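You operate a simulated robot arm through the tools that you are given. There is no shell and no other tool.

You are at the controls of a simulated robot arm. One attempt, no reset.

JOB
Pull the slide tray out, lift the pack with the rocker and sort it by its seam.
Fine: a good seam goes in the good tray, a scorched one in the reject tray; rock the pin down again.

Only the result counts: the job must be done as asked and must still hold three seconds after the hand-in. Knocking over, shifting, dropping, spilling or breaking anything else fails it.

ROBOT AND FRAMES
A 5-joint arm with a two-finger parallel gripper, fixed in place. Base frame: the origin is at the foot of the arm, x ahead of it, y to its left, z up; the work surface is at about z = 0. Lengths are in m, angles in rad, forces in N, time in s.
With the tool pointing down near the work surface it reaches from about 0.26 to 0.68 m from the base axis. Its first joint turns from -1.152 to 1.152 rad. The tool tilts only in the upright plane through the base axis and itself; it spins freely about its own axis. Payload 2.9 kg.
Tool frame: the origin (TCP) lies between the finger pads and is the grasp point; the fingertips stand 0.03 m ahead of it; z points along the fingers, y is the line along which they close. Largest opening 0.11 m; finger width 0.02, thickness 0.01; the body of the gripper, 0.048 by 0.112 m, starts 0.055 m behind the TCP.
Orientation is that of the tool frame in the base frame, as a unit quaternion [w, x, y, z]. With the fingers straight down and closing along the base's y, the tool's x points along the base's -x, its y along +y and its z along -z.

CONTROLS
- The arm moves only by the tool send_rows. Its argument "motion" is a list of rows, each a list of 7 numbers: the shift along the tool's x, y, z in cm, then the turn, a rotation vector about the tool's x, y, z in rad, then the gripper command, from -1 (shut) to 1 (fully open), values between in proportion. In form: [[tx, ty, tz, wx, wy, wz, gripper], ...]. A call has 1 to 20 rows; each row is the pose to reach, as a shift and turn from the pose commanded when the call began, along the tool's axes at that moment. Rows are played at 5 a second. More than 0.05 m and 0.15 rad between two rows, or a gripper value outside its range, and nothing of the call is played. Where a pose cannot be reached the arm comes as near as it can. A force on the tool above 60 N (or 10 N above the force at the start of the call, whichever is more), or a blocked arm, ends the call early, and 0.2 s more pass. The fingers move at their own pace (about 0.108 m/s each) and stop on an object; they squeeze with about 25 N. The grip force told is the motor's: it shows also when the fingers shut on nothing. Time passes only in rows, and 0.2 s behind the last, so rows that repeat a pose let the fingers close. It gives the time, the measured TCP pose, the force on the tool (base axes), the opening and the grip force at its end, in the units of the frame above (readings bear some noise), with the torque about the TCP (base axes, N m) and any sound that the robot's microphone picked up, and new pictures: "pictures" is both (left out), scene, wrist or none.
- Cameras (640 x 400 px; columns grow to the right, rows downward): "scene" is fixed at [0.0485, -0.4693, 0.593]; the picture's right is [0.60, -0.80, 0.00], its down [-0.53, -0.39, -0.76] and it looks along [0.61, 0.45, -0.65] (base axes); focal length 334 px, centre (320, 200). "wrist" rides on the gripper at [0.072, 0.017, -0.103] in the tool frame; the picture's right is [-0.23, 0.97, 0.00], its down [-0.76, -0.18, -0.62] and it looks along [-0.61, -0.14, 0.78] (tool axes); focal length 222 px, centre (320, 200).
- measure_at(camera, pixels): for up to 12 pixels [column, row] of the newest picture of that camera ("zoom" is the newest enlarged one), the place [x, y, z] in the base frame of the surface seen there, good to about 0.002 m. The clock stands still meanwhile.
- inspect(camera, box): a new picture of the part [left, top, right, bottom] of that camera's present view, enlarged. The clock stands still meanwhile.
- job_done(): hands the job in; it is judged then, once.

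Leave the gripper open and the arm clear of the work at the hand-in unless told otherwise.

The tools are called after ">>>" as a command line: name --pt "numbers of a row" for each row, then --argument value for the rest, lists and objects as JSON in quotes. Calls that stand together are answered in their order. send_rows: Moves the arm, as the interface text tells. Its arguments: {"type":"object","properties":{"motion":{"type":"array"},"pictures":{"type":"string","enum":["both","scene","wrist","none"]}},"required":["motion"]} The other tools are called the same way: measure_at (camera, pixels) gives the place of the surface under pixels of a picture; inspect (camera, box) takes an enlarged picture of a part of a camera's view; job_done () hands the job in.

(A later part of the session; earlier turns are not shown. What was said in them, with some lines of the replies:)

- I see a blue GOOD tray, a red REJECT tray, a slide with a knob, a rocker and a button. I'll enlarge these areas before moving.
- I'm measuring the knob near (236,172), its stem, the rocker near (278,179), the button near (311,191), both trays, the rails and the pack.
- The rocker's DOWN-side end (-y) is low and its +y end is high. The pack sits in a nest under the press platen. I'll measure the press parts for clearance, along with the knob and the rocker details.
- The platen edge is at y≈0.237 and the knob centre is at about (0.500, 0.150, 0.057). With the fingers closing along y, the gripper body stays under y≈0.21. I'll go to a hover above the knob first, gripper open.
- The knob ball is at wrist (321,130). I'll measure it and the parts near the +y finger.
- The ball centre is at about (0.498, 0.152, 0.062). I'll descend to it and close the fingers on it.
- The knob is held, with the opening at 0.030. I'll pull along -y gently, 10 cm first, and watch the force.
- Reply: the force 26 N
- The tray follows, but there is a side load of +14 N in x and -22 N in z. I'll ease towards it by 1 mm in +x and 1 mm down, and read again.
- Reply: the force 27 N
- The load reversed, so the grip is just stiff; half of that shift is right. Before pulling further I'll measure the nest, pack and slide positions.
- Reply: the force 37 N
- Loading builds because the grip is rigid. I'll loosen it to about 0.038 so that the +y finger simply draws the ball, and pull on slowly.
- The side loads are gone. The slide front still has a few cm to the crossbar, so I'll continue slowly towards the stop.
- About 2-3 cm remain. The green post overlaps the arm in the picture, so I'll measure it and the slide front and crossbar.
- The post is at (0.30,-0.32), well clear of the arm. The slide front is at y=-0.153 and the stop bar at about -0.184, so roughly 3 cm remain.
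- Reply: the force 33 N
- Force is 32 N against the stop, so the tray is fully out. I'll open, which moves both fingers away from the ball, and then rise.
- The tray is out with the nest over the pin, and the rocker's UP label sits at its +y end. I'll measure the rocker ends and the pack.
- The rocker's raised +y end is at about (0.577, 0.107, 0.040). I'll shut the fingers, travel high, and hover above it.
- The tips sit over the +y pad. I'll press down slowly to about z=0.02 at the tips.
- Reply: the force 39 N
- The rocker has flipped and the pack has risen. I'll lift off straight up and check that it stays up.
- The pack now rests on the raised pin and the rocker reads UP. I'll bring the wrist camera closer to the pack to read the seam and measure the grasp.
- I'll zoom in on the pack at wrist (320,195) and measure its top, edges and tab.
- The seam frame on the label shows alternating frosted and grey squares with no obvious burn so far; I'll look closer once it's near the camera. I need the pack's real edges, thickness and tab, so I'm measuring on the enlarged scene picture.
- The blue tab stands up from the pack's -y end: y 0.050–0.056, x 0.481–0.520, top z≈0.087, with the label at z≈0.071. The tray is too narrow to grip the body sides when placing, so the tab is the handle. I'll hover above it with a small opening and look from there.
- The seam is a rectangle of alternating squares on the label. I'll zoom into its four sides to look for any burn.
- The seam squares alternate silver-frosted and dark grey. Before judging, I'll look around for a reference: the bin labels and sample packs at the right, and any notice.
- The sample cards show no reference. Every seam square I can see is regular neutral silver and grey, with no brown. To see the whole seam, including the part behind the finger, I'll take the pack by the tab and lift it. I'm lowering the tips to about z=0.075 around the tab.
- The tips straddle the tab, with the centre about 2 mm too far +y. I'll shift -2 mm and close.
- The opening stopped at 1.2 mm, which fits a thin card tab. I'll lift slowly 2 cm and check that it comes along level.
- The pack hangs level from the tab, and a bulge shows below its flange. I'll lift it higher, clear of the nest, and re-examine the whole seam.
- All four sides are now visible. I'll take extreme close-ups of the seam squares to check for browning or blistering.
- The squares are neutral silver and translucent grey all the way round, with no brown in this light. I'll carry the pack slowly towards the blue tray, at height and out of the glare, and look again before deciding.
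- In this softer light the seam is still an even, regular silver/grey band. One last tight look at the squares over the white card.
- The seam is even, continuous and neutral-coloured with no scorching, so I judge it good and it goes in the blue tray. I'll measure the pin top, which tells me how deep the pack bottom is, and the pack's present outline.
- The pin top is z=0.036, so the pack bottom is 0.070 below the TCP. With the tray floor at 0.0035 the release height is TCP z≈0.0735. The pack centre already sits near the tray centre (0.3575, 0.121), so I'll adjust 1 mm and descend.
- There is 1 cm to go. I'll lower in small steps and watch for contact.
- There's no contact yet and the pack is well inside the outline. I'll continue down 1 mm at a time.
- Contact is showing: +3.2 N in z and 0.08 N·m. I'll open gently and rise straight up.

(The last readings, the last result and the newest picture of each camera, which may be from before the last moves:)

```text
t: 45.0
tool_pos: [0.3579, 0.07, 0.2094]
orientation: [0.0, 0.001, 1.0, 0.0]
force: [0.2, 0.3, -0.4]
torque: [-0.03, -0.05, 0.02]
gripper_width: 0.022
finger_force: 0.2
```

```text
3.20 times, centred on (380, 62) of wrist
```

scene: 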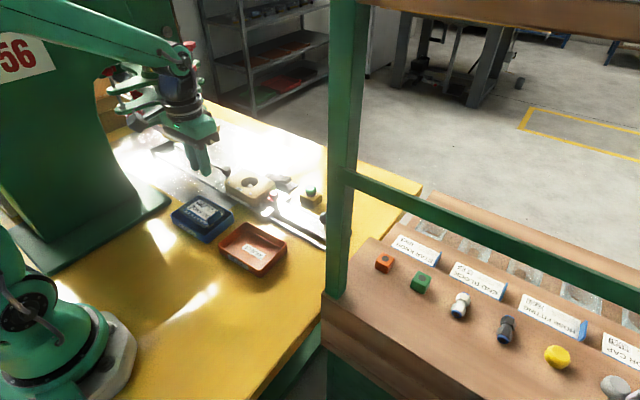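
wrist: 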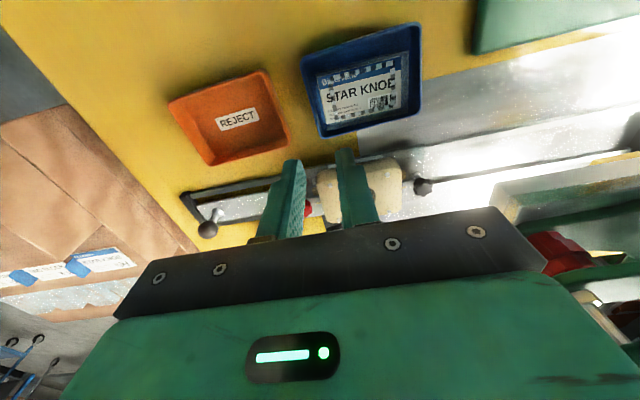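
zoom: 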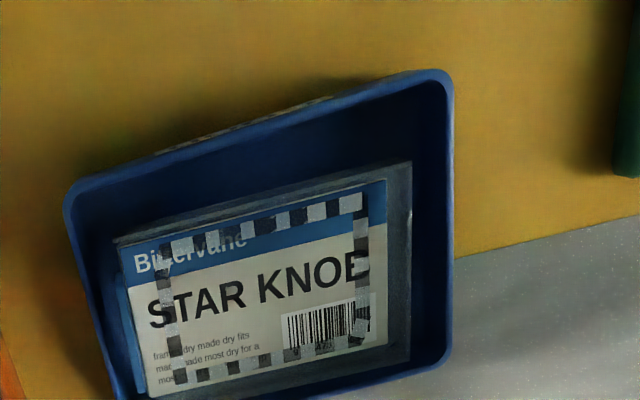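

The pack sits level inside the GOOD tray and the arm is free. Next I'll go to the rocker's raised -y (DOWN) end near (0.577, 0.042), with the fingers shut.

>>> send_rows --pt "-3 -0.4 0 0 0 0 -1" --pt "-6.5 -0.9 0 0 0 0 -1" --pt "-10 -1.3 0 0 0 0 -1" --pt "-13.5 -1.7 0 0 0 0 -1" --pt "-17 -2.2 0 0 0 0 -1" --pt "-20 -2.6 0 0 0 0 -1" --pt "-21.9 -2.8 0 0 0 0 -1" --pt "-21.9 -2.8 3 0 0 0 -1" --pt "-21.9 -2.8 6 0 0 0 -1" --pt "-21.9 -2.8 9 0 0 0 -1" --pt "-21.9 -2.8 9 0 0 0 -1"

>>> measure_at --camera "scene" --pixels '[[287, 179], [284, 180], [290, 180], [270, 176]]'

>>> inspect --camera "scene" --box '[230, 145, 310, 205]'

>>> inspect --camera "wrist" --box '[220, 60, 440, 200]'

```text
t: 47.4
tool_pos: [0.5781, 0.0433, 0.1213]
orientation: [0.0, 0.0, 1.0, 0.0]
force: [-0.4, 1.1, -0.9]
torque: [0.0, -0.01, 0.01]
gripper_width: 0.0
finger_force: 25.1
```

scene: 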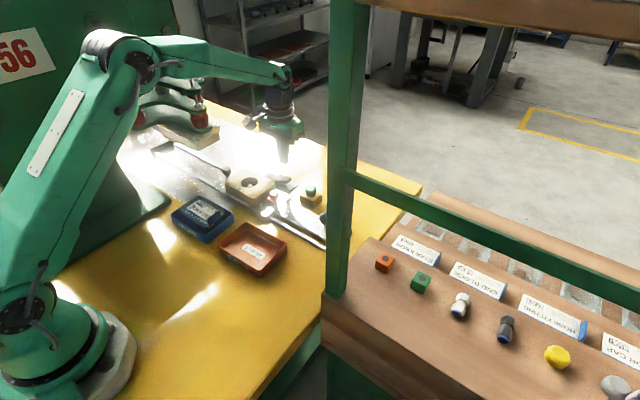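
wrist: 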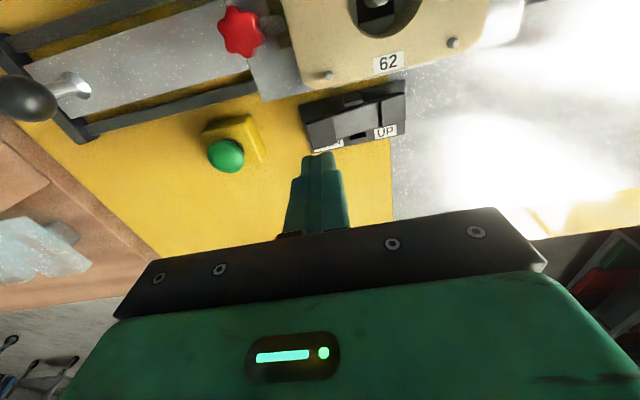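

```text
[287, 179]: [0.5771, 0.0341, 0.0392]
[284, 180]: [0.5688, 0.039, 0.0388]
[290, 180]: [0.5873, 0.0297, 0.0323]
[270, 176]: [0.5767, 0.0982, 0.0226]
```

```text
6.67 times, centred on (270, 175) of scene
```

zoom: 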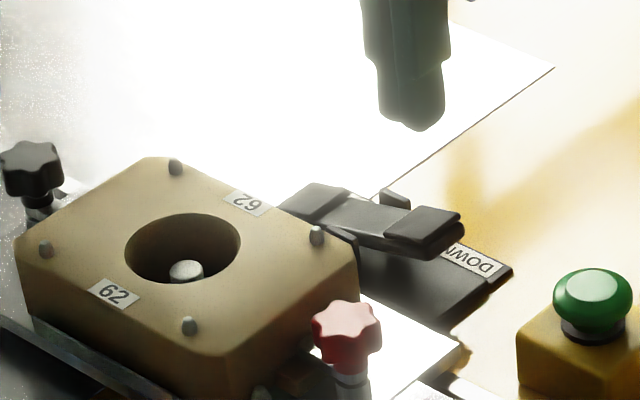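

```text
2.86 times, centred on (330, 130) of wrist
```

zoom: 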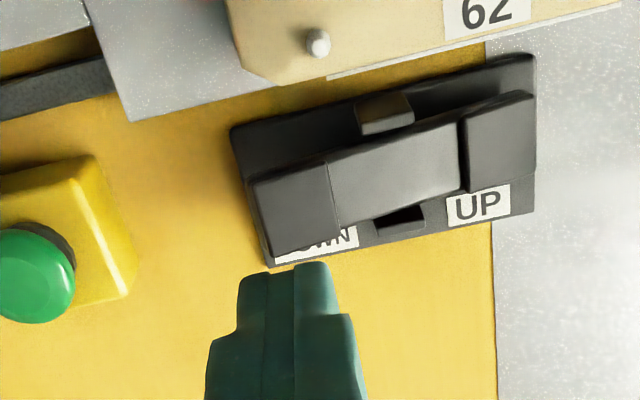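

The DOWN pad centre is about (0.577, 0.040, 0.039), directly under the tips. I'll press it down.

>>> send_rows --pt "0.1 -0.3 2 0 0 0 -1" --pt "0.1 -0.3 4 0 0 0 -1" --pt "0.1 -0.3 5 0 0 0 -1" --pt "0.1 -0.3 5.5 0 0 0 -1" --pt "0.1 -0.3 6 0 0 0 -1" --pt "0.1 -0.3 6.5 0 0 0 -1" --pt "0.1 -0.3 6.8 0 0 0 -1" --pt "0.1 -0.3 7 0 0 0 -1"

>>> inspect --camera "scene" --box '[230, 145, 310, 205]'

```text
t: 49.2
tool_pos: [0.5771, 0.0404, 0.0548]
orientation: [0.001, -0.001, 1.0, -0.001]
force: [-24.1, -0.3, 46.5]
torque: [0.41, 0.76, 0.24]
gripper_width: 0.0
finger_force: 25.6
```

scene: 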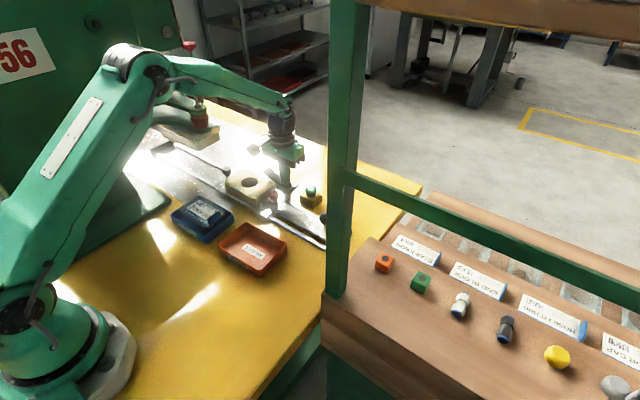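
wrist: 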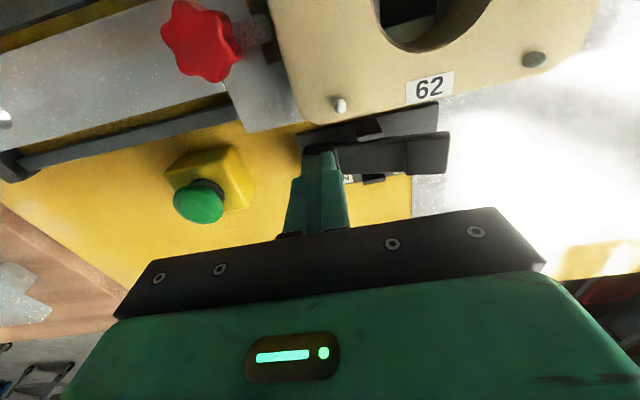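

```text
6.67 times, centred on (270, 175) of scene
```

zoom: 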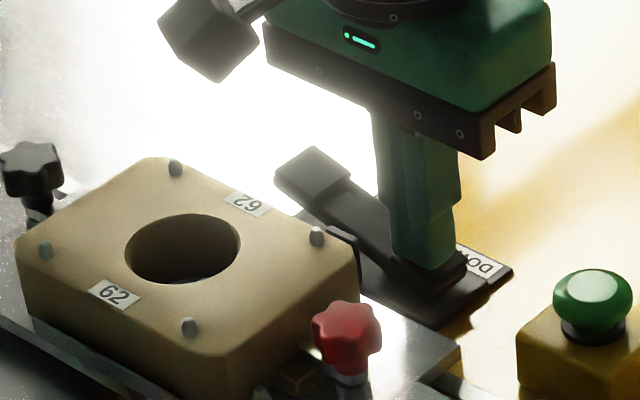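

The rocker is down again and the pin has disappeared from the nest bore. I'll rise, open the gripper and return to the start area.

>>> send_rows --pt "0 0 -0.5 0 0 0 -1" --pt "0 0 -3 0 0 0 -1" --pt "0 0 -7 0 0 0 -1" --pt "0 0 -11 0 0 0 -1" --pt "0 0 -15 0 0 0 -0.5" --pt "0 0 -19 0 0 0 0" --pt "0 0 -23 0 0 0 1" --pt "3.5 -1 -25 0 0 0 1" --pt "7 -2 -27 0 0 0 1" --pt "10.5 -3 -28 0 0 0 1" --pt "14 -4.5 -29 0 0 0 1" --pt "17.5 -6 -29 0 0 0 1" --pt "21 -7.5 -29 0 0 0 1" --pt "22.5 -7.5 -29 0 0 0 1" --pt "22.5 -7.5 -29 0 0 0 1"

>>> inspect --camera "scene" --box '[160, 145, 330, 255]'

>>> inspect --camera "scene" --box '[230, 150, 310, 205]'

>>> inspect --camera "scene" --box '[160, 185, 250, 245]'

```text
t: 52.4
tool_pos: [0.3497, -0.0348, 0.3405]
orientation: [0.0, 0.0, 1.0, 0.0]
force: [0.4, 0.0, -0.6]
torque: [0.02, -0.03, 0.03]
gripper_width: 0.1099
finger_force: 0.1
```

scene: 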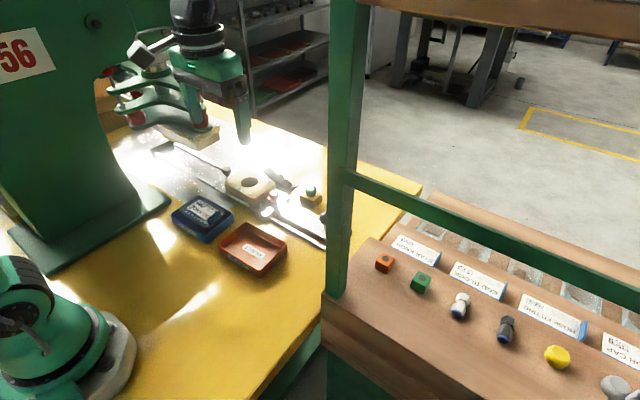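
wrist: 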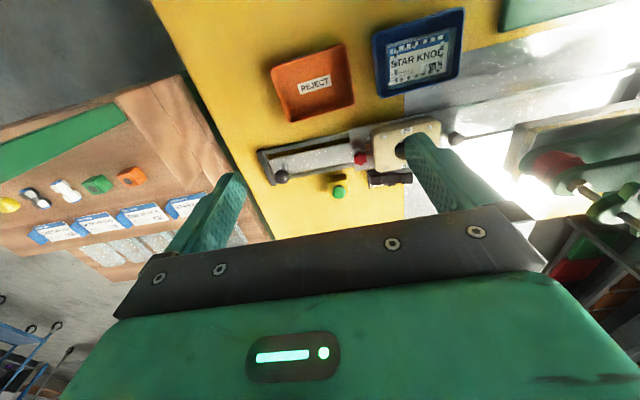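

```text
3.64 times, centred on (245, 200) of scene
```

zoom: 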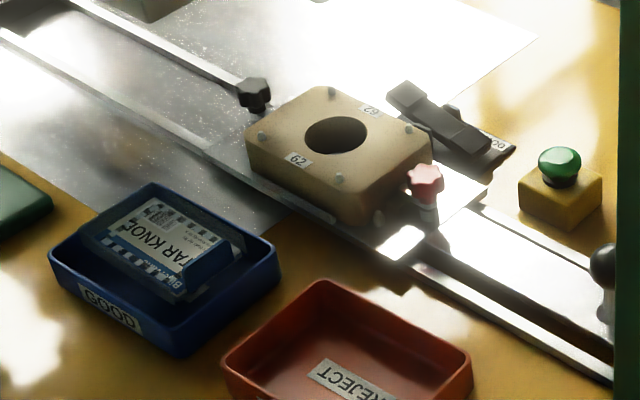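

```text
7.27 times, centred on (270, 178) of scene
```

zoom: 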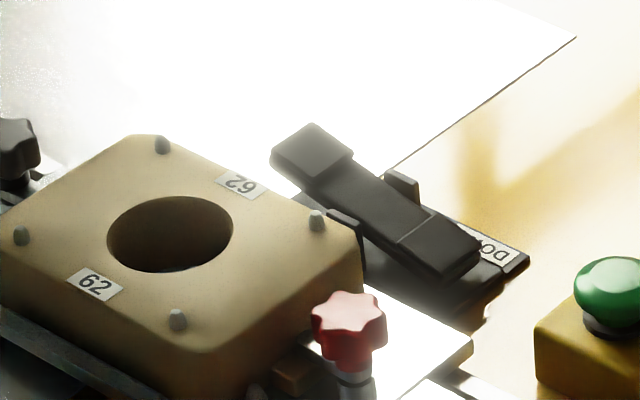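

```text
6.67 times, centred on (205, 215) of scene
```

zoom: 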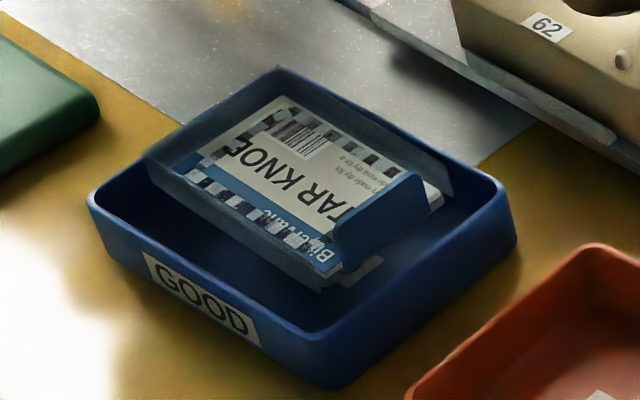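

The pack is level in the GOOD tray, the tray is out and the rocker is down with the pin gone. The arm is back at the start with the gripper open, so I'm handing in.

>>> job_done

```text
The job is handed in.
```

I finished every step and handed the job in, with the pack sorted as good. That verdict is my judgement from the pictures, and no result has come back.

- **Slide tray:** I pulled it out by its knob until it met the stop, and left it there.
- **Lift:** I pressed the UP end of the rocker, the pin raised the pack, and I lifted it out by its blue tab.
- **Seam:** It looked even and regular on all four sides, in alternating silver and dark grey squares with no brown. There was no reference seam to compare with. If the dark grey squares were meant to be scorching, the pack is in the wrong tray.
- **Placement:** The pack sits level in the blue GOOD tray, and I saw nothing else knocked or shifted.
- **Pin:** I pressed the DOWN end of the rocker, and the pin dropped out of sight in the nest.

At hand-in the arm was back at its starting position with the gripper open.
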